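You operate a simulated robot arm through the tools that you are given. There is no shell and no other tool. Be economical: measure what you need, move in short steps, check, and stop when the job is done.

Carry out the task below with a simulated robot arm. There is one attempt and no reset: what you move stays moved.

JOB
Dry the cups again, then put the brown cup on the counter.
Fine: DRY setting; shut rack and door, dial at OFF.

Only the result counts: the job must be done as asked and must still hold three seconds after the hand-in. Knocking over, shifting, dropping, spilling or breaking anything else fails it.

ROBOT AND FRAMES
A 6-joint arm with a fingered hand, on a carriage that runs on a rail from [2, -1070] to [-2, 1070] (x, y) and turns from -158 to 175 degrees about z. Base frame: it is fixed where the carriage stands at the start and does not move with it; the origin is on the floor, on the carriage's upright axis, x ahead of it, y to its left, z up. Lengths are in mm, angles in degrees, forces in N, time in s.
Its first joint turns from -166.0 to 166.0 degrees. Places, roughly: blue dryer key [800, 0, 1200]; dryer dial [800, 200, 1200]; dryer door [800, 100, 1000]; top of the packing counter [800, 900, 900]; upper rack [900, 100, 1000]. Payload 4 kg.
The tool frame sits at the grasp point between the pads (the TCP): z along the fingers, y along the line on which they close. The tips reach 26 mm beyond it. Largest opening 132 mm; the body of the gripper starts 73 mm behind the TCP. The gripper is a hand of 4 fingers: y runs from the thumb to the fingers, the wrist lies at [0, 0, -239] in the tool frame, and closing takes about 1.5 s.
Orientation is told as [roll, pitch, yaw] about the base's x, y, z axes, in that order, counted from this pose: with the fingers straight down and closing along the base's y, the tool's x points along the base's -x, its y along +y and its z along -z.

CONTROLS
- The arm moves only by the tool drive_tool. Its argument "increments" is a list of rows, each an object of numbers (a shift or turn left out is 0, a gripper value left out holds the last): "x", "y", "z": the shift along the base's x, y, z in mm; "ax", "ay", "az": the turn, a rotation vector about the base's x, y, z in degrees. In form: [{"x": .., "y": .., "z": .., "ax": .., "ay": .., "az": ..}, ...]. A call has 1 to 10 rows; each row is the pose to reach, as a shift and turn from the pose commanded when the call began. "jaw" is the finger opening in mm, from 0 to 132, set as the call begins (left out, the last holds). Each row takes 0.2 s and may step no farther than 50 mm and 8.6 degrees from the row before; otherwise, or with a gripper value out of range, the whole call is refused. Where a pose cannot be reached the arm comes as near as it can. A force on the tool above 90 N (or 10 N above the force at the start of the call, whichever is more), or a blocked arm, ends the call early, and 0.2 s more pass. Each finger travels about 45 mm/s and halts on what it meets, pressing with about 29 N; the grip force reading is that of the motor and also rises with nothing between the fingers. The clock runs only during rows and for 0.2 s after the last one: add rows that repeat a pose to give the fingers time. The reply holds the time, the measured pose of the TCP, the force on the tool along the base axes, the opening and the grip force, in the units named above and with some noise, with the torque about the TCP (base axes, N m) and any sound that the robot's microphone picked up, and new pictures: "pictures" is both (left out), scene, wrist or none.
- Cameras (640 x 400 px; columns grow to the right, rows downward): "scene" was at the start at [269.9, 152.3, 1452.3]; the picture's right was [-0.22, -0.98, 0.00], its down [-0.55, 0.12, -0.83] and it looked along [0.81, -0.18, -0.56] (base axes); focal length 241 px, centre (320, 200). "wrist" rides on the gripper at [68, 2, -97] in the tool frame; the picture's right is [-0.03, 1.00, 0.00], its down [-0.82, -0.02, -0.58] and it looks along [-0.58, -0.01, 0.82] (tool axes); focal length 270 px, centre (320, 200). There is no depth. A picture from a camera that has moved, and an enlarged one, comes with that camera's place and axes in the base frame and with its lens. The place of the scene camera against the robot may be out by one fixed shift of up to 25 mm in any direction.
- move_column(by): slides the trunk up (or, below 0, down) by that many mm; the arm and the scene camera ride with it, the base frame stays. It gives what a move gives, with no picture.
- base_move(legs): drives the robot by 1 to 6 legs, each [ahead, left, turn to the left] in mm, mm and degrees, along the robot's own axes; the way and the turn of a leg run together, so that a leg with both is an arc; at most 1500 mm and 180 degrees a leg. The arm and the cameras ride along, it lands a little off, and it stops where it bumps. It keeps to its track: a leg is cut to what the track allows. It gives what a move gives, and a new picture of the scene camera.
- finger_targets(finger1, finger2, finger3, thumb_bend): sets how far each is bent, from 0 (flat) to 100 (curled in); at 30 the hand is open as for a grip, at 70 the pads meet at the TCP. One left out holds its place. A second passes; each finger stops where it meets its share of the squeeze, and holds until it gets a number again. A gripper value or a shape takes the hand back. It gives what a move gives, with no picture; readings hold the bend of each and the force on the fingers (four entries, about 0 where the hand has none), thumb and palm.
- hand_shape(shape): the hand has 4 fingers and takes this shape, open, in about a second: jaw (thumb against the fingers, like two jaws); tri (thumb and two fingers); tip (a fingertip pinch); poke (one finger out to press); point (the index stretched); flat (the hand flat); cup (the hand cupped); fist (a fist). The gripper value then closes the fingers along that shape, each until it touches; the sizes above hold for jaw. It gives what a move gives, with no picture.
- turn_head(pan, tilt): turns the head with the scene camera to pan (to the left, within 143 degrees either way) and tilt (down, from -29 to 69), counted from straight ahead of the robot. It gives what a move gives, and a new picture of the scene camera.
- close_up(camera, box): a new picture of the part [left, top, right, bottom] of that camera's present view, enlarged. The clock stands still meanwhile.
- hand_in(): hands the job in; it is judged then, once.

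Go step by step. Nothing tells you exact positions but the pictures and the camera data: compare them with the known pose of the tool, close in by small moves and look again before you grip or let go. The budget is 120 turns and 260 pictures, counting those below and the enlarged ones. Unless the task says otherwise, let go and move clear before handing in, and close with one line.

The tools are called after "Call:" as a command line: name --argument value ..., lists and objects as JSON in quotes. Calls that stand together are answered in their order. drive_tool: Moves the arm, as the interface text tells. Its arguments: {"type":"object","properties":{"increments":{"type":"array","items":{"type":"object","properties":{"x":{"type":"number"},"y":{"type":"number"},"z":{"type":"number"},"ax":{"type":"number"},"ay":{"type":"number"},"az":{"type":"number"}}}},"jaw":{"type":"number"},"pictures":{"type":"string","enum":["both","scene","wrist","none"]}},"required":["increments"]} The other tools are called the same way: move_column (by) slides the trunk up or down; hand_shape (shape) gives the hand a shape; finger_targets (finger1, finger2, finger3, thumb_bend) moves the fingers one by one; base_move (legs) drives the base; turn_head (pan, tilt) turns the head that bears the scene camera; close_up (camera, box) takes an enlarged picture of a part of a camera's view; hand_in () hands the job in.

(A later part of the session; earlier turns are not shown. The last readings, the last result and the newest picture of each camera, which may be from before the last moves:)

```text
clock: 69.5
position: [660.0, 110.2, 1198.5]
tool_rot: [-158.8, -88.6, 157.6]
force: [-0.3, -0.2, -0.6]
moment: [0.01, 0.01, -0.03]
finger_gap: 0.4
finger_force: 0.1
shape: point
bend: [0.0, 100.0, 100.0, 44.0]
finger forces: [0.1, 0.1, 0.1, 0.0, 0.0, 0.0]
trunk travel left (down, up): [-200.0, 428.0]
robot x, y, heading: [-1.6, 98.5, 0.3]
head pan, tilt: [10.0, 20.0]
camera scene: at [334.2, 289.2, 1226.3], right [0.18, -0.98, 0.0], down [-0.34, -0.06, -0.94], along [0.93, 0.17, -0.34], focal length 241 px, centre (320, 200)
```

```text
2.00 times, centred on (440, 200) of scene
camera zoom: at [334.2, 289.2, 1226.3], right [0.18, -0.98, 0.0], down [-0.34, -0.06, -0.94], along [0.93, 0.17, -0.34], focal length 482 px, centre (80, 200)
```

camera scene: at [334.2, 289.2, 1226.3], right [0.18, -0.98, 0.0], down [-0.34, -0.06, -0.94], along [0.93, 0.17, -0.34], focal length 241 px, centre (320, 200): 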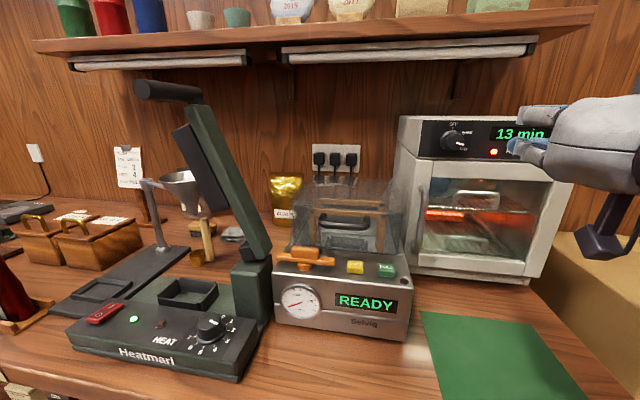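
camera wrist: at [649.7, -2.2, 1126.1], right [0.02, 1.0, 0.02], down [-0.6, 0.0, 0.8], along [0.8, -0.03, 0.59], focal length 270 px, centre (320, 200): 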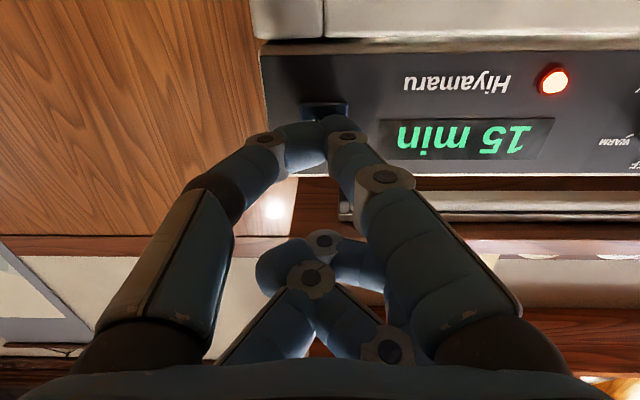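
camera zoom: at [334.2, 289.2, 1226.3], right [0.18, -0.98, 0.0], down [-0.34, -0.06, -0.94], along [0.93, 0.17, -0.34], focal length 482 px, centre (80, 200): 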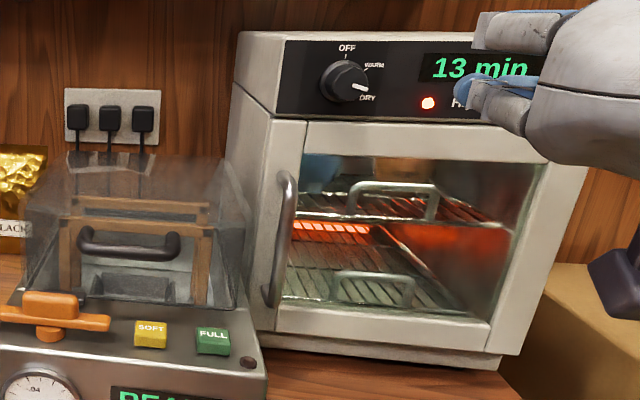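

It's counting about one minute per second, and the lit inside shows cups on the upper rack. Closer look.

Call:
close_up --camera "scene" --box '[450, 170, 550, 240]'

Call:
drive_tool --increments '[{"x": -10}, {"x": -10}, {"x": -10}, {"x": -10}, {"x": -10}, {"x": -10}, {"x": -10}, {"x": -10}, {"x": -10}, {"x": -10}]' --pictures "none"

Call:
drive_tool --increments '[{"y": 0}, {"y": 0}, {"y": 0}, {"y": 0}, {"y": 0}, {"y": 0}, {"y": 0}, {"y": 0}, {"y": 0}, {"y": 0}]' --pictures "none"

Call:
move_column --by -80

```text
5.71 times, centred on (500, 205) of scene
camera zoom: at [334.2, 289.2, 1226.3], right [0.18, -0.98, 0.0], down [-0.34, -0.06, -0.94], along [0.93, 0.17, -0.34], focal length 1377 px, centre (-709, 171)
```

zoom: 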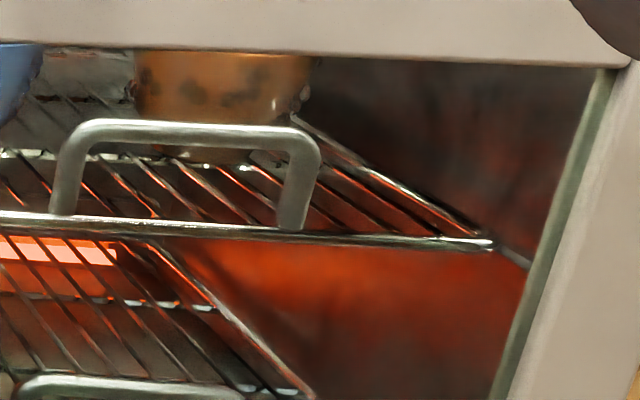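

```text
clock: 71.8
position: [651.0, 110.0, 1197.3]
tool_rot: [-158.8, -88.6, 157.5]
force: [0.9, -0.3, -0.3]
moment: [0.01, -0.02, 0.01]
finger_gap: 0.0
finger_force: 0.0
shape: point
bend: [0.0, 100.0, 100.0, 44.0]
finger forces: [0.0, 0.1, 0.1, 0.0, 0.0, 0.1]
trunk travel left (down, up): [-200.0, 428.0]
robot x, y, heading: [-3.0, 96.5, 0.2]
head pan, tilt: [10.0, 20.0]
```

```text
clock: 74.0
position: [650.5, 111.2, 1197.7]
tool_rot: [-158.7, -88.7, 157.4]
force: [-0.2, -0.7, -0.5]
moment: [0.0, -0.02, -0.01]
finger_gap: 0.0
finger_force: 0.1
shape: point
bend: [0.0, 100.0, 100.0, 44.0]
finger forces: [0.0, 0.0, 0.0, 0.0, 0.0, 0.0]
trunk travel left (down, up): [-200.0, 428.0]
robot x, y, heading: [-2.7, 101.8, 0.2]
head pan, tilt: [10.0, 20.0]
```

```text
clock: 75.1
position: [651.1, 110.1, 1117.7]
tool_rot: [-159.4, -88.6, 158.2]
force: [0.1, -0.1, 0.2]
moment: [0.0, 0.01, 0.01]
finger_gap: 0.0
finger_force: 0.0
shape: point
bend: [0.0, 100.0, 100.0, 44.0]
finger forces: [0.0, 0.1, 0.0, 0.0, 0.0, 0.1]
trunk travel left (down, up): [-120.0, 508.0]
robot x, y, heading: [0.4, 102.2, 0.1]
head pan, tilt: [10.0, 20.0]
```

The brown cup stands mid-right on the upper rack with a blue one to its left. While the cycle runs, I'll open the hand as jaws and look at the handle with the wrist camera.

Call:
hand_shape --shape "jaw"

Call:
drive_tool --increments '[{"y": 15, "az": 5}, {"y": 30, "az": 10}, {"y": 45, "az": 15}, {"y": 60, "az": 20}, {"y": 70, "az": 20}, {"y": 70, "az": 20}]' --jaw 70

```text
clock: 76.0
position: [649.2, 109.7, 1118.0]
tool_rot: [-159.0, -88.7, 157.6]
force: [0.9, -0.2, -1.0]
moment: [0.03, 0.02, -0.03]
finger_gap: 132.1
finger_force: 0.1
shape: jaw
bend: [30.0, 30.0, 30.0, 30.0]
finger forces: [0.0, 0.0, 0.1, 0.0, 0.0, 0.1]
trunk travel left (down, up): [-120.0, 508.0]
robot x, y, heading: [-1.9, 97.7, 0.3]
head pan, tilt: [10.0, 20.0]
```

```text
clock: 77.4
position: [632.4, 214.6, 1119.6]
tool_rot: [-158.4, -88.6, 176.9]
force: [0.3, -0.3, 0.3]
moment: [-0.02, -0.01, 0.0]
finger_gap: 70.5
finger_force: 0.0
shape: jaw
bend: [72.0, 72.0, 72.0, 70.0]
finger forces: [0.0, 0.1, 0.0, 0.0, 0.0, 0.0]
out of reach, approached as far as the arm can: row 2, 3, 4, 5, 6
trunk travel left (down, up): [-120.0, 508.0]
robot x, y, heading: [-5.9, 100.4, -0.2]
head pan, tilt: [10.0, 20.0]
camera scene: at [325.6, 289.2, 1145.5], right [0.18, -0.98, 0.0], down [-0.34, -0.06, -0.94], along [0.93, 0.17, -0.34], focal length 241 px, centre (320, 200)
camera wrist: at [540.1, 185.1, 1048.9], right [-0.32, 0.95, 0.02], down [-0.56, -0.2, 0.8], along [0.76, 0.25, 0.6], focal length 270 px, centre (320, 200)
```

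scene: 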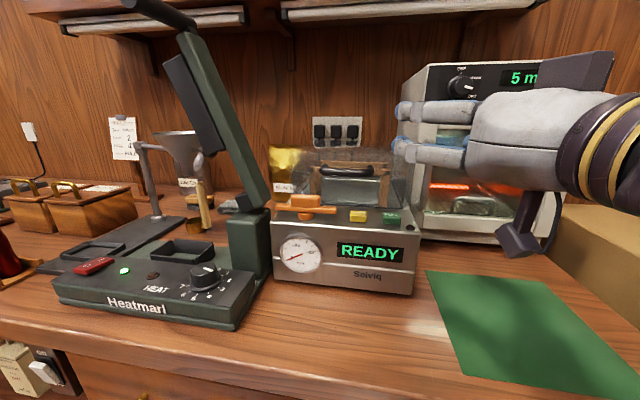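
wrist: 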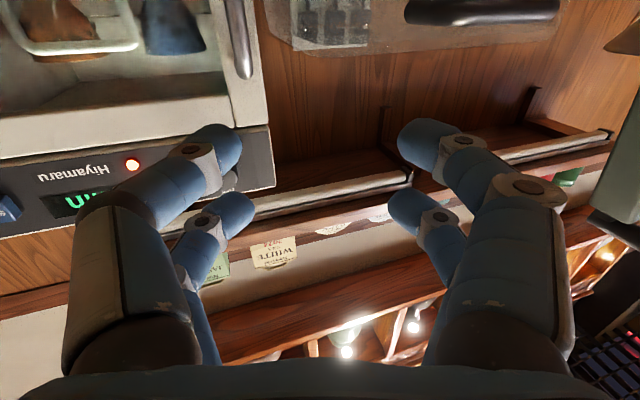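

Handle top is around (750, 199, 1091). I'll set the hand's yaw to about 8°, narrow the opening and lower to z≈1072, staying back at x≈650.

Call:
move_column --by -45

Call:
drive_tool --increments '[{"x": 5, "y": -8, "az": -4}, {"x": 12, "y": -16, "az": -8}, {"x": 20, "y": -22, "az": -11}, {"x": 20, "y": -22, "az": -11}]' --jaw 44

Call:
close_up --camera "scene" --box '[360, 40, 600, 240]'

```text
clock: 78.3
position: [625.4, 216.0, 1077.1]
tool_rot: [-158.3, -88.6, 176.6]
force: [-0.2, 0.4, 0.0]
moment: [0.04, 0.04, -0.04]
finger_gap: 70.3
finger_force: 0.0
shape: jaw
bend: [72.0, 72.0, 72.0, 70.0]
finger forces: [0.0, 0.0, 0.0, 0.0, 0.0, 0.0]
trunk travel left (down, up): [-75.0, 553.0]
robot x, y, heading: [-0.5, 101.2, 0.4]
head pan, tilt: [10.0, 20.0]
```

```text
clock: 79.3
position: [648.0, 193.1, 1078.2]
tool_rot: [-158.1, -88.7, 165.5]
force: [0.4, -0.8, -0.2]
moment: [0.02, -0.02, 0.0]
finger_gap: 44.2
finger_force: 0.1
shape: jaw
bend: [73.0, 73.0, 73.0, 70.0]
finger forces: [0.0, 0.0, 0.0, 0.0, 0.0, 0.1]
out of reach, approached as far as the arm can: row 1
trunk travel left (down, up): [-75.0, 553.0]
robot x, y, heading: [4.2, 102.5, -0.1]
head pan, tilt: [10.0, 20.0]
camera scene: at [314.9, 289.2, 1100.2], right [0.18, -0.98, 0.0], down [-0.34, -0.06, -0.94], along [0.93, 0.17, -0.34], focal length 241 px, centre (320, 200)
camera wrist: at [551.3, 182.1, 1006.8], right [-0.13, 0.99, 0.02], down [-0.59, -0.09, 0.8], along [0.8, 0.09, 0.59], focal length 270 px, centre (320, 200)
```

scene: 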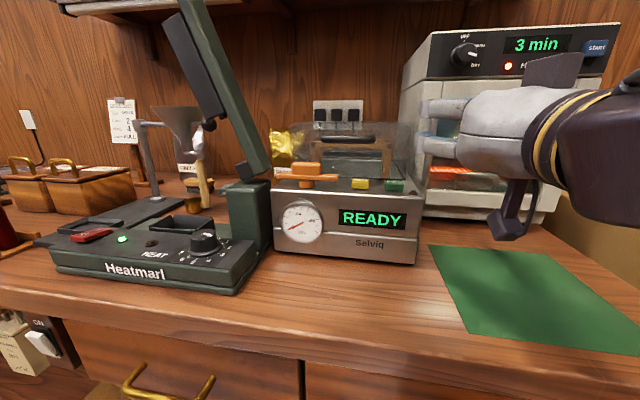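
wrist: 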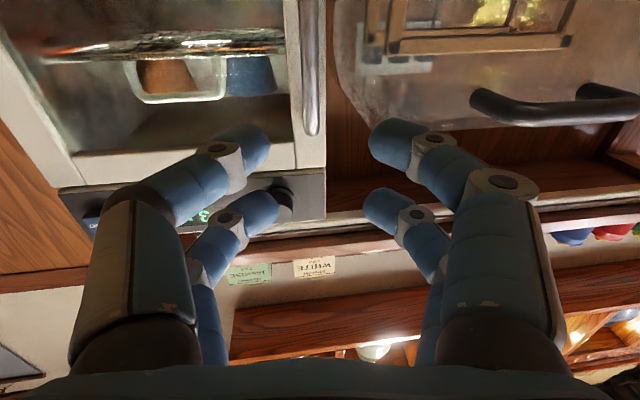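

```text
2.00 times, centred on (480, 140) of scene
camera zoom: at [314.9, 289.2, 1100.2], right [0.18, -0.98, 0.0], down [-0.34, -0.06, -0.94], along [0.93, 0.17, -0.34], focal length 482 px, centre (0, 320)
```

zoom: 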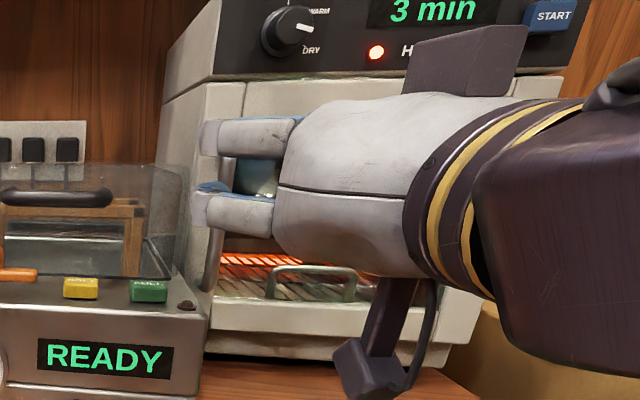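

3 min left. I'll ease forward toward the handle and look again.

Call:
drive_tool --increments '[{"x": 20, "y": 0, "z": -5}, {"x": 40, "y": 0, "z": -10}, {"x": 55, "y": 0, "z": -12}, {"x": 55, "y": 0, "z": -12}, {"x": 55, "y": 0, "z": -12}]'

Call:
close_up --camera "scene" --box '[390, 70, 510, 170]'

```text
clock: 80.5
position: [700.8, 193.2, 1067.2]
tool_rot: [-162.7, -88.4, 170.1]
force: [-44.4, -12.9, 10.9]
moment: [0.23, 0.71, 1.72]
finger_gap: 43.5
finger_force: 0.1
shape: jaw
bend: [78.0, 74.0, 73.0, 70.0]
finger forces: [44.6, 2.3, 0.1, 0.0, 0.0, 0.0]
trunk travel left (down, up): [-75.0, 553.0]
robot x, y, heading: [-4.5, 103.2, 0.1]
head pan, tilt: [10.0, 20.0]
camera scene: at [313.3, 288.7, 1100.8], right [0.18, -0.98, 0.0], down [-0.34, -0.06, -0.94], along [0.93, 0.17, -0.34], focal length 241 px, centre (320, 200)
camera wrist: at [605.5, 182.2, 995.1], right [-0.13, 0.99, 0.02], down [-0.59, -0.09, 0.8], along [0.8, 0.09, 0.6], focal length 270 px, centre (320, 200)
```

scene: 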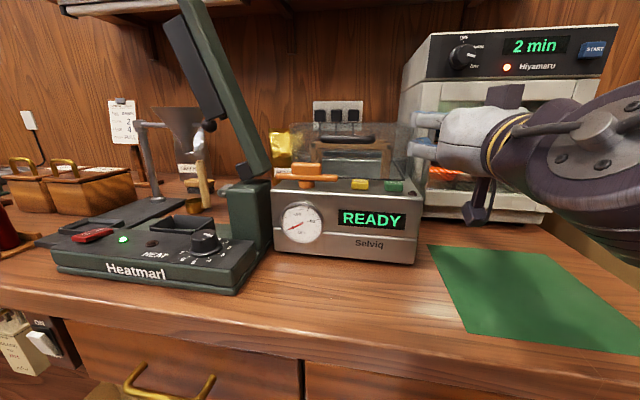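
wrist: 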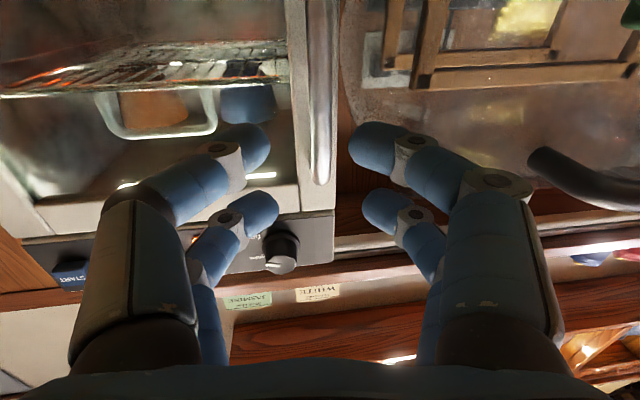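

```text
4.00 times, centred on (450, 120) of scene
camera zoom: at [313.3, 288.7, 1100.8], right [0.18, -0.98, 0.0], down [-0.34, -0.06, -0.94], along [0.93, 0.17, -0.34], focal length 964 px, centre (-200, 520)
```

zoom: 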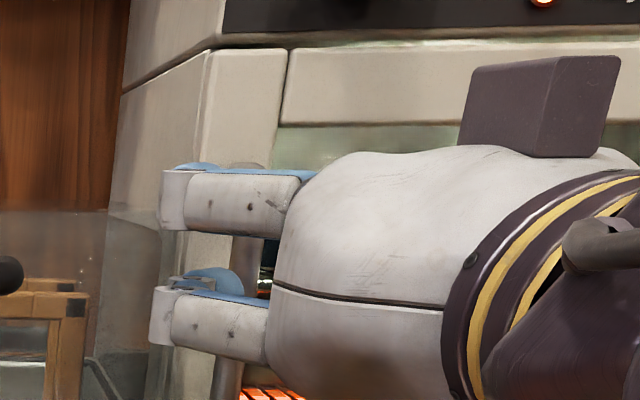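

My lower-left finger touched the steamer's glass lid beside the handle, so I stop and back off at once. There's no room left of the handle; I'll hook it from the right instead.

Call:
drive_tool --increments '[{"x": -20}, {"x": -50, "y": -5}, {"x": -65, "y": -10}, {"x": -65, "y": -20}]' --pictures "none"

Call:
move_column --by 200

Call:
drive_tool --increments '[{"x": 5, "ay": 8}, {"x": 10, "ay": 16}, {"x": 15, "ay": 24}, {"x": 15, "ay": 32, "z": 10}, {"x": 15, "ay": 40, "z": 20}, {"x": 15, "ay": 48, "z": 30}, {"x": 15, "ay": 56, "z": 40}, {"x": 15, "ay": 64, "z": 40}, {"x": 15, "ay": 70, "z": 40}]'

Call:
close_up --camera "scene" --box '[260, 100, 540, 340]'

```text
clock: 81.5
position: [638.1, 174.6, 1065.8]
tool_rot: [-158.8, -88.8, 166.2]
force: [0.4, 1.1, -0.3]
moment: [-0.03, -0.05, 0.01]
finger_gap: 43.7
finger_force: 0.2
shape: jaw
bend: [74.0, 74.0, 73.0, 70.0]
finger forces: [0.0, 0.1, 0.1, 0.0, 0.0, 0.0]
trunk travel left (down, up): [-75.0, 553.0]
robot x, y, heading: [-1.0, 101.4, 0.3]
head pan, tilt: [10.0, 20.0]
```

```text
clock: 83.7
position: [636.1, 173.6, 1265.2]
tool_rot: [-157.3, -88.6, 164.7]
force: [0.0, 0.6, 0.4]
moment: [0.0, 0.01, 0.02]
finger_gap: 44.0
finger_force: 0.0
shape: jaw
bend: [74.0, 74.0, 73.0, 70.0]
finger forces: [0.1, 0.1, 0.1, 0.0, 0.1, 0.1]
trunk travel left (down, up): [-275.0, 353.0]
robot x, y, heading: [-1.8, 98.4, 0.1]
head pan, tilt: [10.0, 20.0]
```

```text
clock: 85.7
position: [650.6, 173.2, 1305.3]
tool_rot: [7.3, -21.1, 0.4]
force: [-0.7, -0.9, 0.6]
moment: [0.0, 0.02, 0.0]
finger_gap: 44.0
finger_force: 0.0
shape: jaw
bend: [74.0, 74.0, 73.0, 70.0]
finger forces: [0.0, 0.0, 0.0, 0.0, 0.0, 0.0]
trunk travel left (down, up): [-275.0, 353.0]
robot x, y, heading: [-0.6, 99.4, 0.1]
head pan, tilt: [10.0, 20.0]
camera scene: at [330.1, 289.2, 1301.5], right [0.18, -0.98, 0.0], down [-0.34, -0.06, -0.94], along [0.93, 0.17, -0.34], focal length 241 px, centre (320, 200)
camera wrist: at [551.4, 162.3, 1370.2], right [-0.03, 0.99, 0.13], down [0.56, -0.09, 0.83], along [0.83, 0.09, -0.55], focal length 270 px, centre (320, 200)
```

scene: 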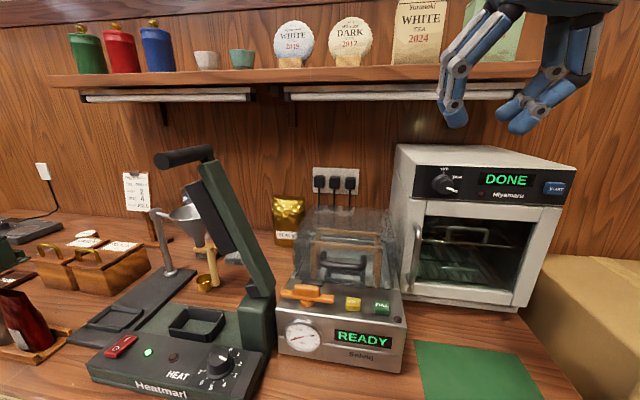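
wrist: 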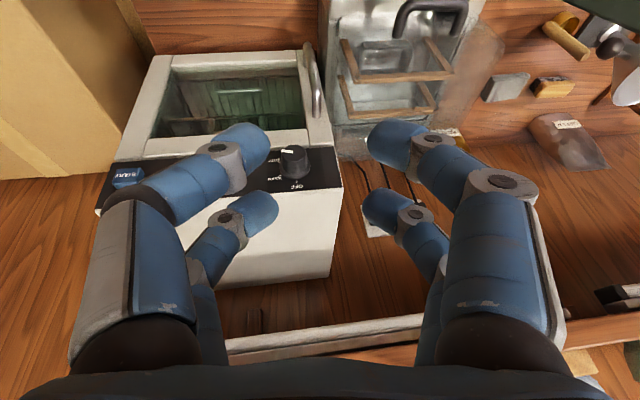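

```text
1.67 times, centred on (400, 220) of scene
camera zoom: at [330.1, 289.2, 1301.5], right [0.18, -0.98, 0.0], down [-0.34, -0.06, -0.94], along [0.93, 0.17, -0.34], focal length 402 px, centre (187, 167)
```

zoom: 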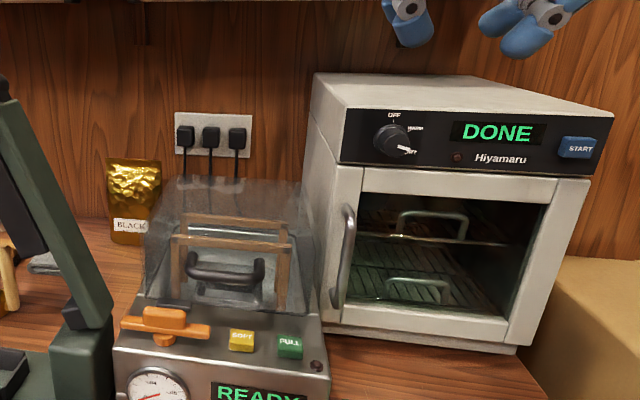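

The display says DONE. Now I'll orient the hand: yaw 45° left and tilted forward-down, index straight, to slip behind the bar from the right.

Call:
drive_tool --increments '[{"x": -10, "y": -15, "az": 8, "ax": -3}, {"x": -20, "y": -30, "az": 16, "ax": -6}, {"x": -20, "y": -45, "az": 24, "ax": -6}, {"x": -20, "y": -60, "az": 32, "ax": -6}, {"x": -20, "y": -75, "az": 40, "ax": -6}, {"x": -20, "y": -90, "az": 45, "ax": -6}]' --pictures "none"

Call:
finger_targets --finger1 10 --finger2 100 --finger3 100 --thumb_bend 100

Call:
drive_tool --increments '[{"ax": 5, "ay": -5, "z": -20}, {"ax": 10, "ay": -10, "z": -40}, {"ax": 15, "ay": -15, "z": -60}, {"ax": 20, "ay": -20, "z": -80}, {"ax": 26, "ay": -26, "z": -100}, {"ax": 26, "ay": -26, "z": -100}]'

```text
clock: 87.1
position: [630.3, 83.5, 1304.7]
tool_rot: [1.6, -18.9, 47.6]
force: [-0.3, -1.0, 0.3]
moment: [-0.01, -0.05, 0.0]
finger_gap: 44.0
finger_force: 0.0
shape: jaw
bend: [74.0, 74.0, 73.0, 70.0]
finger forces: [0.1, 0.1, 0.0, 0.0, 0.0, 0.1]
trunk travel left (down, up): [-275.0, 353.0]
robot x, y, heading: [-1.2, 104.2, -0.0]
head pan, tilt: [10.0, 20.0]
```

```text
clock: 88.1
position: [632.0, 83.7, 1305.9]
tool_rot: [1.7, -18.9, 47.5]
force: [0.5, 0.1, 0.8]
moment: [0.01, 0.0, 0.01]
finger_gap: 56.1
finger_force: 0.1
shape: fingers
bend: [10.0, 91.0, 91.0, 100.0]
finger forces: [0.1, 0.0, 0.0, 0.1, 0.1, 0.0]
trunk travel left (down, up): [-275.0, 353.0]
robot x, y, heading: [-4.3, 102.9, 0.2]
head pan, tilt: [10.0, 20.0]
```

```text
clock: 89.5
position: [650.1, 146.7, 1254.2]
tool_rot: [-0.7, -55.5, 48.4]
force: [0.4, -0.1, -0.8]
moment: [-0.02, -0.02, -0.01]
finger_gap: 56.4
finger_force: 0.0
shape: fingers
bend: [10.0, 97.0, 97.0, 100.0]
finger forces: [0.1, 0.0, 0.0, 0.0, 0.1, 0.0]
out of reach, approached as far as the arm can: row 4, 5, 6
trunk travel left (down, up): [-275.0, 353.0]
robot x, y, heading: [-1.4, 102.5, 0.2]
head pan, tilt: [10.0, 20.0]
camera scene: at [330.4, 289.2, 1301.4], right [0.18, -0.98, 0.0], down [-0.34, -0.06, -0.94], along [0.93, 0.17, -0.34], focal length 241 px, centre (320, 200)
camera wrist: at [568.3, 59.3, 1252.6], right [-0.73, 0.68, 0.01], down [0.0, -0.02, 1.0], along [0.68, 0.73, 0.01], focal length 270 px, centre (320, 200)
```

scene: 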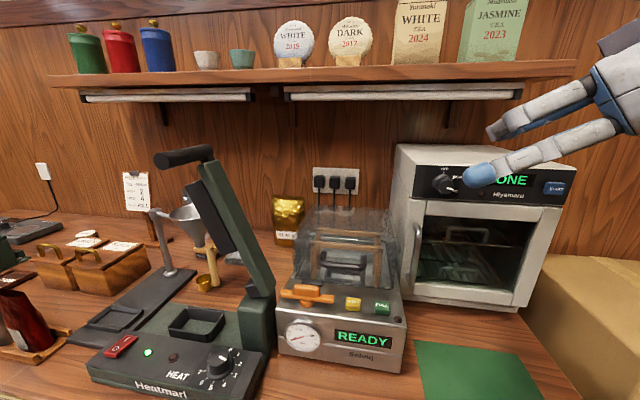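
wrist: 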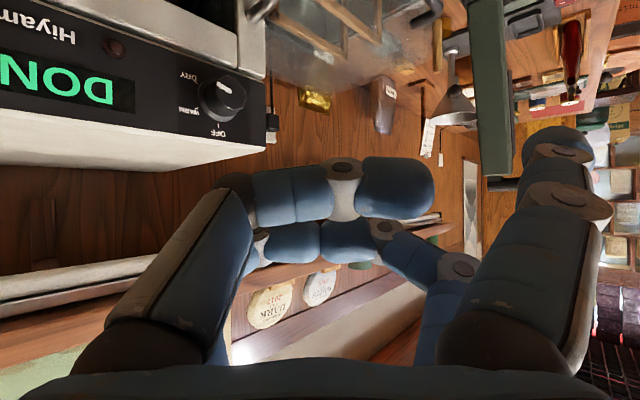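

The straight index lies on the hand's outer side, so I'll flip the hand 180° about its axis so the index is door-side. I shift a little back from the panel while rolling.

Call:
drive_tool --increments '[{"x": -10, "y": -15, "ax": -4.5, "ay": -5, "az": 4.6}, {"x": -20, "y": -30, "ax": -9, "ay": -10, "az": 9.2}, {"x": -30, "y": -45, "ax": -13.5, "ay": -15, "az": 13.8}, {"x": -40, "y": -60, "ax": -18, "ay": -20, "az": 18.4}, {"x": -40, "y": -60, "ax": -22.5, "ay": -25, "az": 23}, {"x": -40, "y": -60, "ax": -27, "ay": -30, "az": 27.6}, {"x": -40, "y": -60, "ax": -31.5, "ay": -35, "az": 32.2}, {"x": -40, "y": -60, "ax": -36, "ay": -40, "az": 36.8}, {"x": -40, "y": -60, "ax": -40.5, "ay": -45, "az": 41.4}, {"x": -40, "y": -60, "ax": -45, "ay": -50, "az": 46}]'

```text
clock: 91.7
position: [473.1, 269.1, 1236.0]
tool_rot: [-55.5, -6.9, 132.5]
force: [-0.4, -0.5, -0.1]
moment: [0.04, 0.04, -0.01]
finger_gap: 56.2
finger_force: 0.0
shape: fingers
bend: [10.0, 97.0, 97.0, 100.0]
finger forces: [0.0, 0.0, 0.0, 0.0, 0.0, 0.0]
out of reach, approached as far as the arm can: row 1, 2, 3, 4, 5, 6, 7, 8, 9, 10
trunk travel left (down, up): [-275.0, 353.0]
robot x, y, heading: [2.4, 100.4, -0.1]
head pan, tilt: [10.0, 20.0]
camera scene: at [330.2, 289.3, 1301.4], right [0.18, -0.98, 0.0], down [-0.34, -0.06, -0.94], along [0.93, 0.17, -0.34], focal length 241 px, centre (320, 200)
camera wrist: at [461.8, 160.9, 1280.9], right [-0.5, -0.29, -0.81], down [-0.86, 0.25, 0.44], along [0.08, 0.92, -0.38], focal length 270 px, centre (320, 200)
```

scene: 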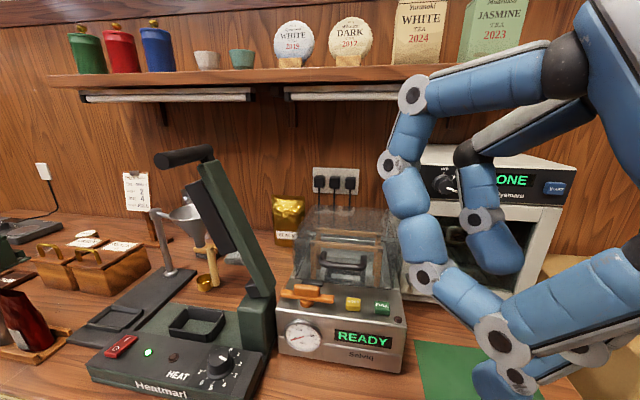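
wrist: 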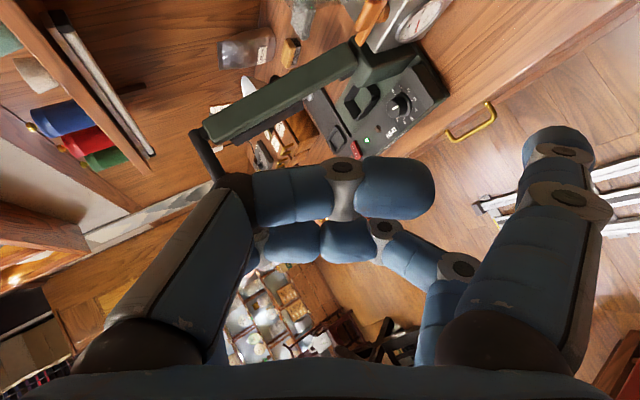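

That roll direction cramps the arm. I'll undo it and go the other way through a tool-down pose.

Call:
drive_tool --increments '[{"x": 20, "y": -20, "ax": 4.5, "ay": 5, "az": -4.6}, {"x": 40, "y": -45, "ax": 9, "ay": 10, "az": -9.2}, {"x": 60, "y": -70, "ax": 13.5, "ay": 15, "az": -13.8}, {"x": 80, "y": -95, "ax": 18, "ay": 20, "az": -18.4}, {"x": 100, "y": -120, "z": 20, "ax": 22.5, "ay": 25, "az": -23}, {"x": 120, "y": -145, "z": 40, "ax": 27, "ay": 30, "az": -27.6}, {"x": 130, "y": -160, "z": 40, "ax": 31.5, "ay": 35, "az": -32.2}, {"x": 130, "y": -175, "z": 40, "ax": 36, "ay": 40, "az": -36.8}, {"x": 130, "y": -185, "z": 40, "ax": 40.5, "ay": 45, "az": -41.4}, {"x": 130, "y": -185, "z": 40, "ax": 45, "ay": 50, "az": -46}]' --pictures "none"

Call:
drive_tool --increments '[{"z": 10, "ax": -5.5, "ay": 6}, {"z": 20, "ax": -11, "ay": 12}, {"z": 30, "ax": -16.5, "ay": 18}, {"z": 40, "ax": -22, "ay": 24}, {"z": 50, "ax": -27.5, "ay": 30}, {"z": 60, "ax": -33, "ay": 36}, {"z": 60, "ax": -38, "ay": 41.5}]' --pictures "wrist"

```text
clock: 93.9
position: [621.2, 104.5, 1315.6]
tool_rot: [-0.3, -55.6, 48.3]
force: [-0.3, -0.4, 0.7]
moment: [-0.03, -0.02, -0.03]
finger_gap: 56.7
finger_force: 0.0
shape: fingers
bend: [10.0, 97.0, 97.0, 100.0]
finger forces: [0.0, 0.0, 0.0, 0.1, 0.1, 0.0]
out of reach, approached as far as the arm can: row 1, 2, 3, 4, 5, 6, 7, 8, 9, 10
trunk travel left (down, up): [-275.0, 353.0]
robot x, y, heading: [0.2, 98.6, -0.0]
head pan, tilt: [10.0, 20.0]
```

```text
clock: 95.5
position: [620.4, 109.2, 1325.1]
tool_rot: [4.2, 0.2, 46.1]
force: [-0.5, 0.5, -0.7]
moment: [-0.01, -0.06, 0.0]
finger_gap: 56.5
finger_force: 0.0
shape: fingers
bend: [10.0, 97.0, 97.0, 100.0]
finger forces: [0.1, 0.0, 0.1, 0.0, 0.1, 0.0]
out of reach, approached as far as the arm can: row 6, 7
trunk travel left (down, up): [-275.0, 353.0]
robot x, y, heading: [-1.8, 100.8, -0.0]
head pan, tilt: [10.0, 20.0]
camera wrist: at [576.2, 55.8, 1422.4], right [-0.7, 0.71, 0.07], down [0.61, 0.55, 0.57], along [0.36, 0.44, -0.82], focal length 270 px, centre (320, 200)
```

wrist: 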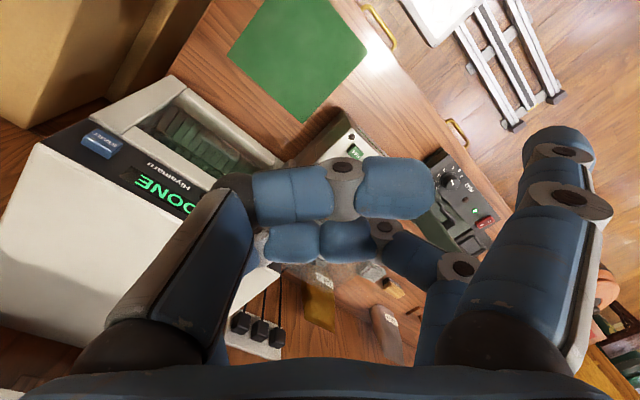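

Tool is down at yaw 46°. Now I turn it −180° about the vertical in two calls.

Call:
drive_tool --increments '[{"az": -8.5}, {"az": -17}, {"az": -25.5}, {"az": -34}, {"az": -42.5}, {"az": -51}, {"az": -59.5}, {"az": -68}, {"az": -76.5}, {"az": -85}]' --pictures "none"

Call:
drive_tool --increments '[{"az": -8.5}, {"az": -17}, {"az": -25.5}, {"az": -34}, {"az": -42.5}, {"az": -51}, {"az": -59.5}, {"az": -68}, {"az": -76.5}, {"az": -85}]' --pictures "both"

```text
clock: 97.7
position: [622.5, 109.4, 1325.0]
tool_rot: [4.6, 0.5, -39.1]
force: [-0.1, 0.4, 0.5]
moment: [0.01, 0.03, 0.03]
finger_gap: 56.5
finger_force: 0.0
shape: fingers
bend: [10.0, 97.0, 97.0, 100.0]
finger forces: [0.0, 0.0, 0.0, 0.0, 0.0, 0.0]
trunk travel left (down, up): [-275.0, 353.0]
robot x, y, heading: [0.8, 103.4, 0.0]
head pan, tilt: [10.0, 20.0]
```

```text
clock: 99.9
position: [621.0, 109.8, 1324.4]
tool_rot: [4.4, 0.3, -124.0]
force: [0.1, 0.5, 0.6]
moment: [0.0, -0.01, -0.01]
finger_gap: 56.6
finger_force: 0.1
shape: fingers
bend: [10.0, 97.0, 97.0, 100.0]
finger forces: [0.1, 0.1, 0.0, 0.0, 0.1, 0.0]
trunk travel left (down, up): [-275.0, 353.0]
robot x, y, heading: [4.3, 105.8, 0.3]
head pan, tilt: [10.0, 20.0]
camera scene: at [330.3, 289.2, 1301.4], right [0.18, -0.98, 0.0], down [-0.34, -0.06, -0.94], along [0.93, 0.17, -0.34], focal length 241 px, centre (320, 200)
camera wrist: at [652.8, 168.0, 1422.3], right [0.81, -0.58, 0.08], down [-0.51, -0.64, 0.57], along [-0.28, -0.5, -0.82], focal length 270 px, centre (320, 200)
```

scene: 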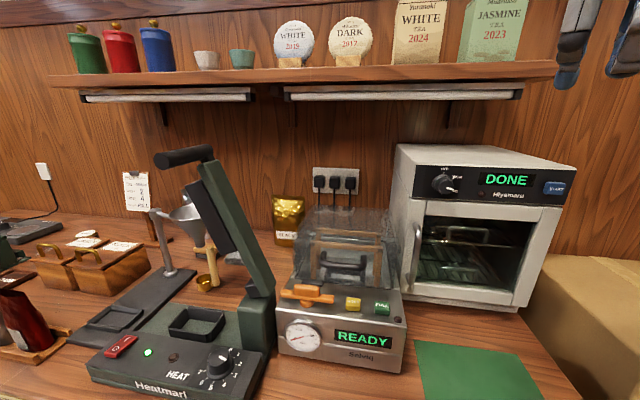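
wrist: 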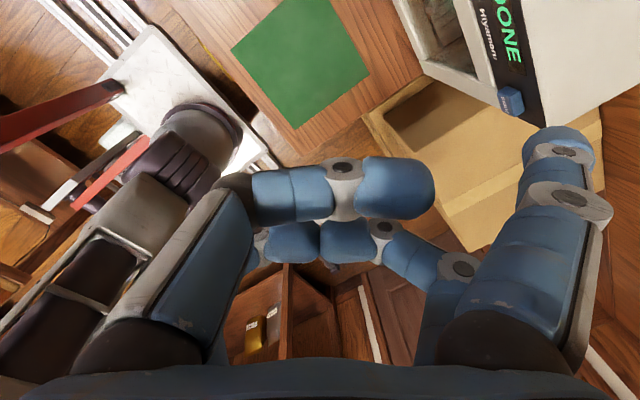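

The hand now points down with the index door-side. I'll set fingers 1 and 2 as a hook pair, open the thumb side, and tilt the hand left-forward.

Call:
finger_targets --finger1 50 --finger2 50 --finger3 30 --thumb_bend 30

Call:
drive_tool --increments '[{"ax": 6, "ay": -4.3}, {"ax": 12, "ay": -8.6, "z": -10}, {"ax": 18, "ay": -13, "z": -30}, {"ax": 24, "ay": -17, "z": -50}, {"ax": 30, "ay": -21.5, "z": -70}, {"ax": 36, "ay": -25.8, "z": -90}, {"ax": 40.5, "ay": -29, "z": -110}, {"ax": 40.5, "ay": -29, "z": -120}]'

```text
clock: 100.9
position: [622.0, 108.6, 1326.5]
tool_rot: [4.5, 0.5, -123.9]
force: [-0.9, 0.6, 0.5]
moment: [0.02, 0.0, 0.03]
finger_gap: 99.7
finger_force: 0.0
shape: fingers
bend: [50.0, 50.0, 30.0, 30.0]
finger forces: [0.0, 0.0, 0.0, 0.0, 0.0, 0.0]
trunk travel left (down, up): [-275.0, 353.0]
robot x, y, heading: [0.5, 103.7, 0.2]
head pan, tilt: [10.0, 20.0]
```

```text
clock: 102.7
position: [621.2, 107.3, 1207.4]
tool_rot: [6.6, 50.4, -122.8]
force: [-0.4, 0.9, -0.2]
moment: [0.02, -0.02, -0.01]
finger_gap: 99.7
finger_force: 0.1
shape: fingers
bend: [50.0, 50.0, 30.0, 30.0]
finger forces: [0.0, 0.1, 0.1, 0.1, 0.0, 0.0]
trunk travel left (down, up): [-275.0, 353.0]
robot x, y, heading: [3.4, 103.0, 0.1]
head pan, tilt: [10.0, 20.0]
camera scene: at [330.3, 289.2, 1301.4], right [0.18, -0.98, 0.0], down [-0.34, -0.06, -0.94], along [0.93, 0.17, -0.34], focal length 241 px, centre (320, 200)
camera wrist: at [595.6, 87.3, 1320.3], right [0.78, -0.63, 0.05], down [-0.59, -0.76, -0.26], along [0.21, 0.17, -0.96], focal length 270 px, centre (320, 200)
```

scene: 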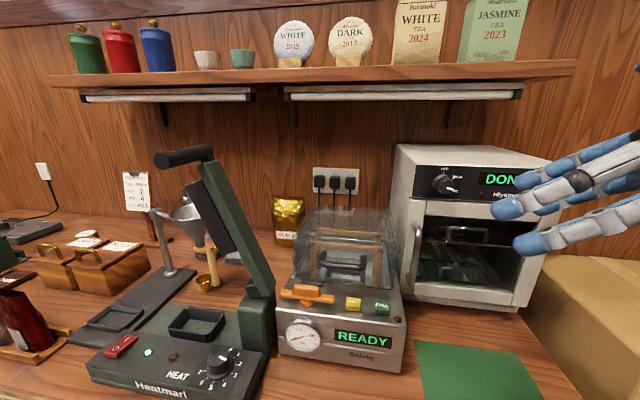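
wrist: 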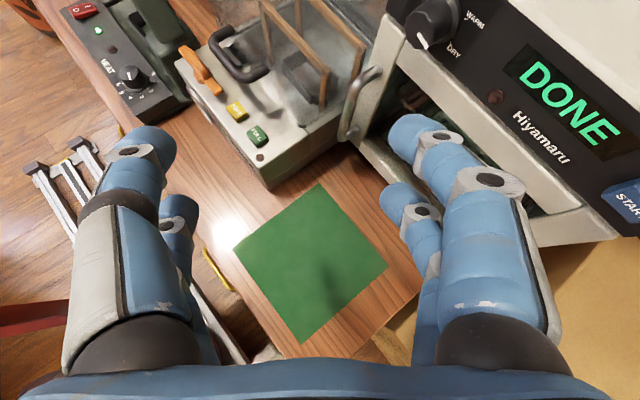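

Excellent view: the handle's standoffs are visible. Close-up on the handle.

Call:
close_up --camera "wrist" --box '[320, 40, 470, 170]'

```text
3.08 times, centred on (395, 105) of wrist
camera zoom: at [595.6, 87.3, 1320.3], right [0.78, -0.63, 0.05], down [-0.59, -0.76, -0.26], along [0.21, 0.17, -0.96], focal length 832 px, centre (89, 492)
```

zoom: 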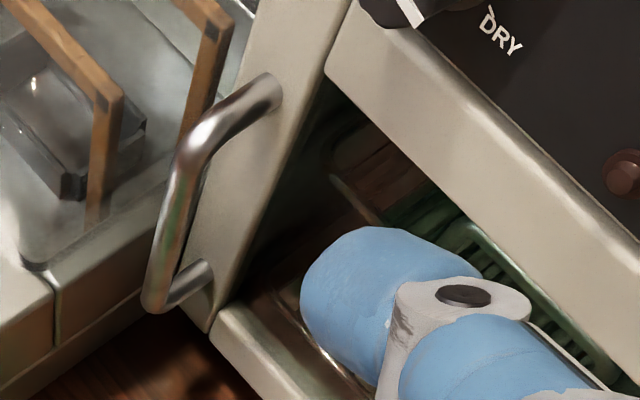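

Bar is at x≈750, y≈201 (z 977–1085) with a 23 mm gap to the door. I'll straighten the index for the hook, tuck the others, and move down to right of the bar.

Call:
finger_targets --finger1 25 --finger2 65 --finger3 50 --thumb_bend 50

Call:
drive_tool --increments '[{"x": 5, "y": 10, "z": -30}, {"x": 10, "y": 20, "z": -60}, {"x": 15, "y": 35, "z": -90}, {"x": 20, "y": 50, "z": -115}, {"x": 20, "y": 60, "z": -140}, {"x": 20, "y": 60, "z": -140}]'

Call:
close_up --camera "wrist" --box '[260, 40, 580, 240]'

Call:
close_up --camera "scene" --box '[340, 120, 580, 320]'

```text
clock: 103.7
position: [620.9, 108.8, 1207.2]
tool_rot: [6.5, 50.2, -122.9]
force: [0.2, 0.3, 0.3]
moment: [-0.02, 0.01, 0.01]
finger_gap: 104.9
finger_force: 0.1
shape: fingers
bend: [25.0, 65.0, 50.0, 50.0]
finger forces: [0.1, 0.0, 0.1, 0.0, 0.1, 0.0]
trunk travel left (down, up): [-275.0, 353.0]
robot x, y, heading: [-0.6, 102.9, 0.2]
head pan, tilt: [10.0, 20.0]
```

```text
clock: 105.1
position: [639.9, 167.2, 1067.9]
tool_rot: [6.6, 50.2, -123.0]
force: [-0.2, 0.6, 0.1]
moment: [-0.01, -0.02, -0.01]
finger_gap: 105.0
finger_force: 0.2
shape: fingers
bend: [25.0, 65.0, 50.0, 50.0]
finger forces: [0.0, 0.0, 0.1, 0.1, 0.0, 0.1]
trunk travel left (down, up): [-275.0, 353.0]
robot x, y, heading: [-1.1, 103.6, 0.2]
head pan, tilt: [10.0, 20.0]
camera scene: at [330.3, 289.2, 1301.4], right [0.18, -0.98, 0.0], down [-0.34, -0.06, -0.94], along [0.93, 0.17, -0.34], focal length 241 px, centre (320, 200)
camera wrist: at [616.0, 147.3, 1181.1], right [0.78, -0.63, 0.05], down [-0.59, -0.76, -0.26], along [0.2, 0.17, -0.96], focal length 270 px, centre (320, 200)
```

scene: 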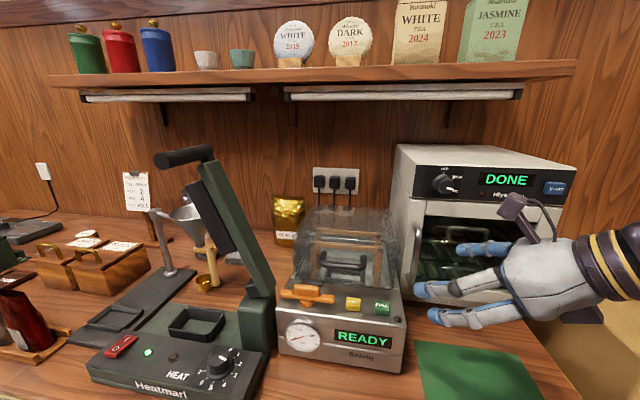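
wrist: 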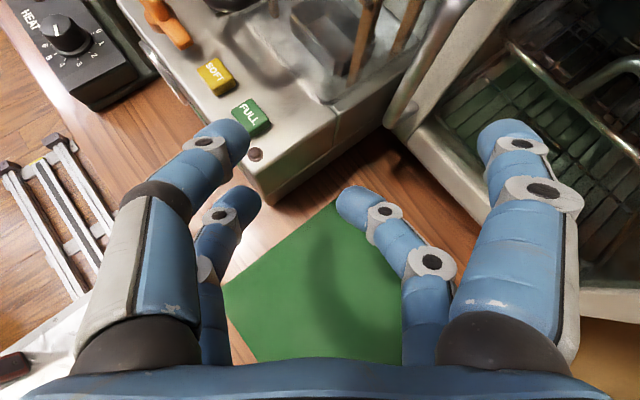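

```text
2.00 times, centred on (420, 140) of wrist
camera zoom: at [616.0, 147.3, 1181.1], right [0.78, -0.63, 0.05], down [-0.59, -0.76, -0.26], along [0.2, 0.17, -0.96], focal length 541 px, centre (120, 320)
```

zoom: 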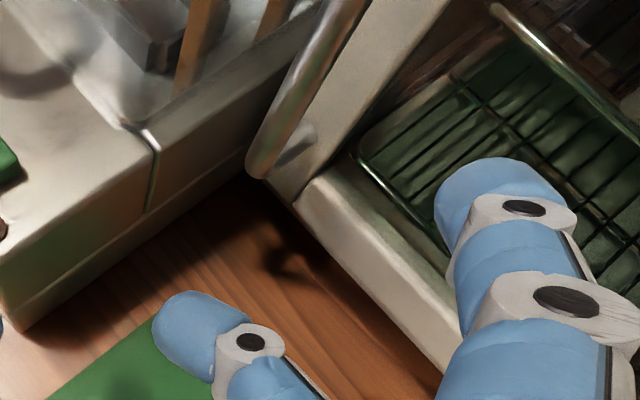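

```text
2.00 times, centred on (460, 220) of scene
camera zoom: at [330.3, 289.2, 1301.4], right [0.18, -0.98, 0.0], down [-0.34, -0.06, -0.94], along [0.93, 0.17, -0.34], focal length 482 px, centre (40, 160)
```

zoom: 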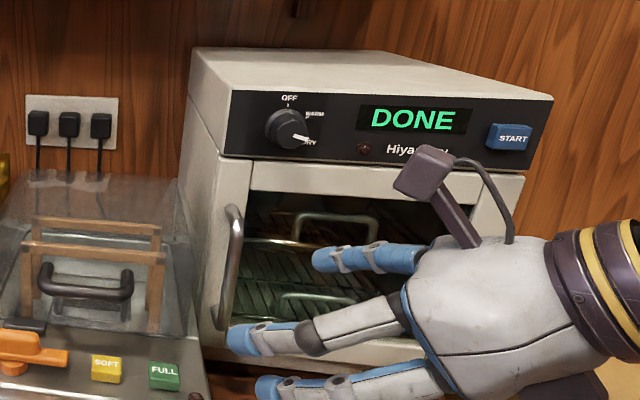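

The index tip is at about (723, 138, 1076). I'll bring it close to the door to the right of the bar.

Call:
drive_tool --increments '[{"x": 15, "y": 8, "z": -5}, {"x": 30, "y": 16, "z": -10}, {"x": 42, "y": 22, "z": -14}, {"x": 42, "y": 22, "z": -14}]' --pictures "wrist"

Call:
close_up --camera "wrist" --box '[320, 20, 580, 200]'

Call:
close_up --camera "scene" --box '[380, 180, 540, 310]'

```text
clock: 106.1
position: [686.4, 191.5, 1052.3]
tool_rot: [6.5, 50.2, -122.8]
force: [0.1, 0.9, -0.4]
moment: [0.01, 0.0, 0.0]
finger_gap: 105.1
finger_force: 0.0
shape: fingers
bend: [25.0, 65.0, 50.0, 50.0]
finger forces: [0.0, 0.0, 0.0, 0.0, 0.0, 0.0]
trunk travel left (down, up): [-275.0, 353.0]
robot x, y, heading: [-2.5, 100.5, -0.0]
head pan, tilt: [10.0, 20.0]
camera wrist: at [659.1, 170.6, 1166.3], right [0.78, -0.63, 0.05], down [-0.59, -0.76, -0.26], along [0.2, 0.17, -0.96], focal length 270 px, centre (320, 200)
```

wrist: 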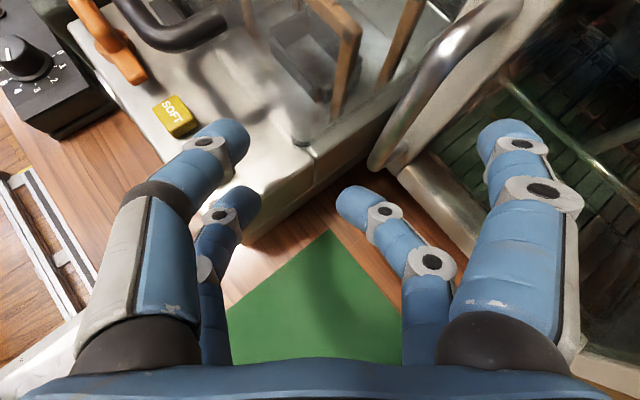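

```text
2.22 times, centred on (450, 110) of wrist
camera zoom: at [659.1, 170.6, 1166.3], right [0.78, -0.63, 0.05], down [-0.59, -0.76, -0.26], along [0.2, 0.17, -0.96], focal length 601 px, centre (31, 400)
```

zoom: 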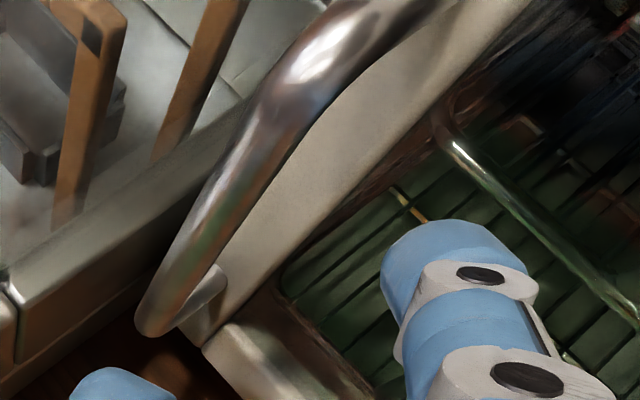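

```text
3.08 times, centred on (460, 245) of scene
camera zoom: at [330.4, 289.2, 1301.4], right [0.18, -0.98, 0.0], down [-0.34, -0.06, -0.94], along [0.93, 0.17, -0.34], focal length 741 px, centre (-111, 62)
```

zoom: 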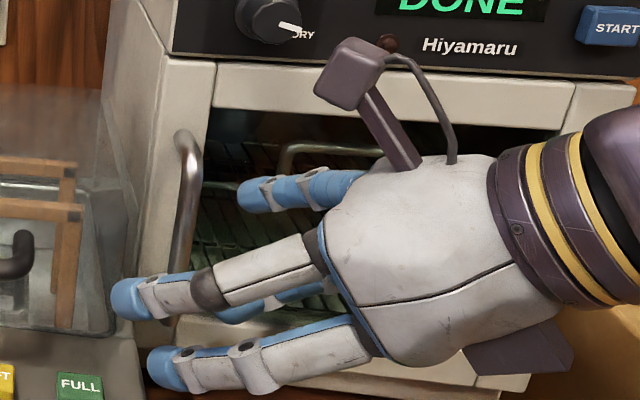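

The tip sits at about (769, 163, 1061), behind the bar's plane. Now I slide left in small steps.

Call:
drive_tool --increments '[{"y": 8}, {"y": 16}, {"y": 24}, {"y": 32}, {"y": 38}, {"y": 42}]' --pictures "wrist"

Call:
close_up --camera "wrist" --box '[320, 20, 580, 200]'

Call:
close_up --camera "scene" --box '[360, 180, 520, 310]'

```text
clock: 107.5
position: [684.1, 232.2, 1051.2]
tool_rot: [6.5, 50.3, -123.0]
force: [-1.3, -10.3, -4.2]
moment: [0.33, 0.22, -0.69]
finger_gap: 114.0
finger_force: 4.0
shape: fingers
bend: [19.0, 65.0, 50.0, 50.0]
finger forces: [8.2, 0.0, 0.1, 0.0, 0.1, 0.1]
trunk travel left (down, up): [-275.0, 353.0]
robot x, y, heading: [0.4, 102.3, 0.1]
head pan, tilt: [10.0, 20.0]
camera wrist: at [658.5, 211.4, 1164.8], right [0.78, -0.63, 0.05], down [-0.6, -0.76, -0.26], along [0.2, 0.17, -0.96], focal length 270 px, centre (320, 200)
```

wrist: 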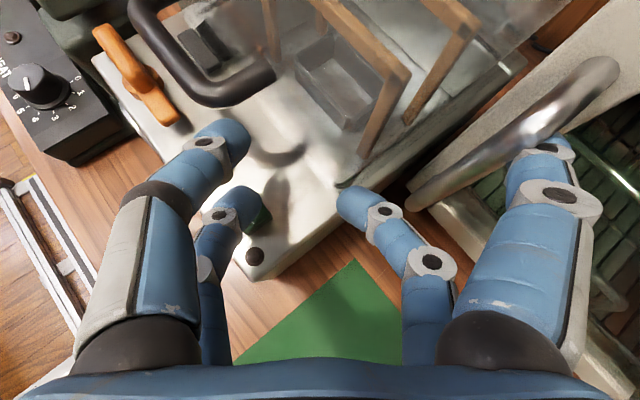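

```text
2.22 times, centred on (450, 110) of wrist
camera zoom: at [658.5, 211.4, 1164.8], right [0.78, -0.63, 0.05], down [-0.6, -0.76, -0.26], along [0.2, 0.17, -0.96], focal length 601 px, centre (31, 400)
```

zoom: 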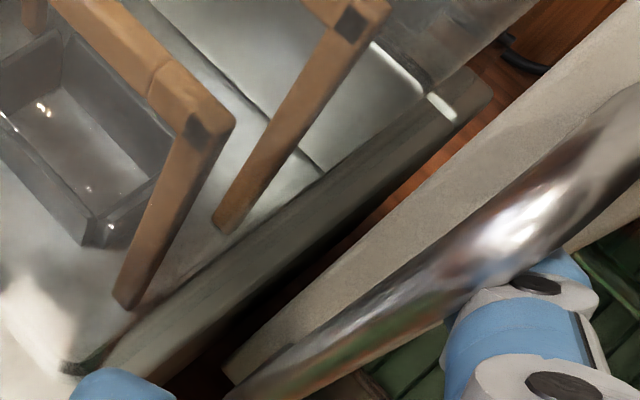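

```text
3.08 times, centred on (440, 245) of scene
camera zoom: at [330.5, 288.5, 1301.4], right [0.18, -0.98, 0.0], down [-0.34, -0.06, -0.94], along [0.93, 0.16, -0.34], focal length 741 px, centre (-49, 62)
```

zoom: 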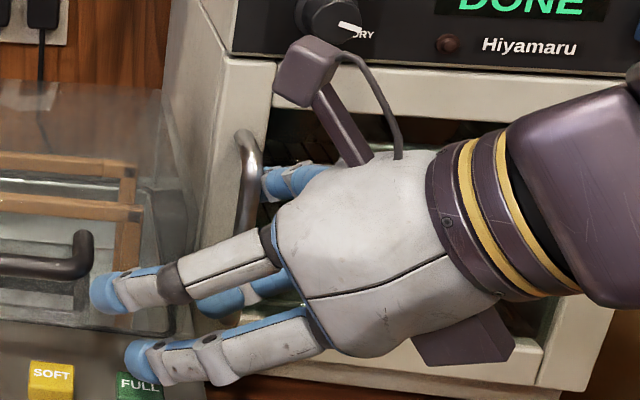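

The tip has slipped behind the bar with light contact. I'll curl the index to hook it, then check.

Call:
finger_targets --finger1 45

Call:
close_up --camera "wrist" --box '[320, 20, 640, 220]'

```text
clock: 108.5
position: [684.1, 231.3, 1052.5]
tool_rot: [6.5, 50.2, -123.0]
force: [3.0, -14.0, -3.4]
moment: [0.41, 0.3, -0.88]
finger_gap: 112.6
finger_force: 7.3
shape: fingers
bend: [27.0, 65.0, 50.0, 50.0]
finger forces: [14.1, 0.0, 0.0, 0.0, 0.0, 0.0]
trunk travel left (down, up): [-275.0, 353.0]
robot x, y, heading: [-5.8, 100.1, -0.0]
head pan, tilt: [10.0, 20.0]
```

```text
2.00 times, centred on (480, 120) of wrist
camera zoom: at [658.6, 211.8, 1165.1], right [0.78, -0.63, 0.05], down [-0.6, -0.76, -0.26], along [0.2, 0.17, -0.96], focal length 541 px, centre (0, 360)
```

zoom: 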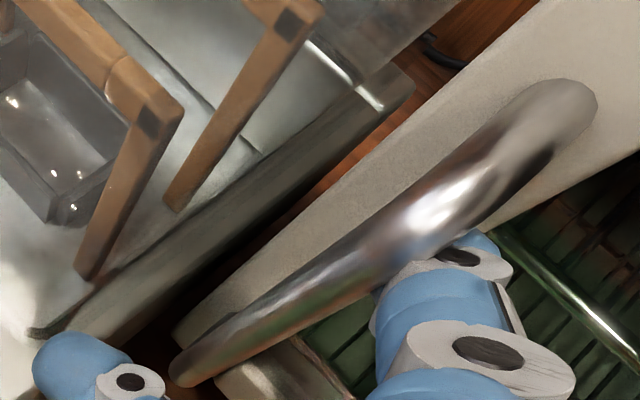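

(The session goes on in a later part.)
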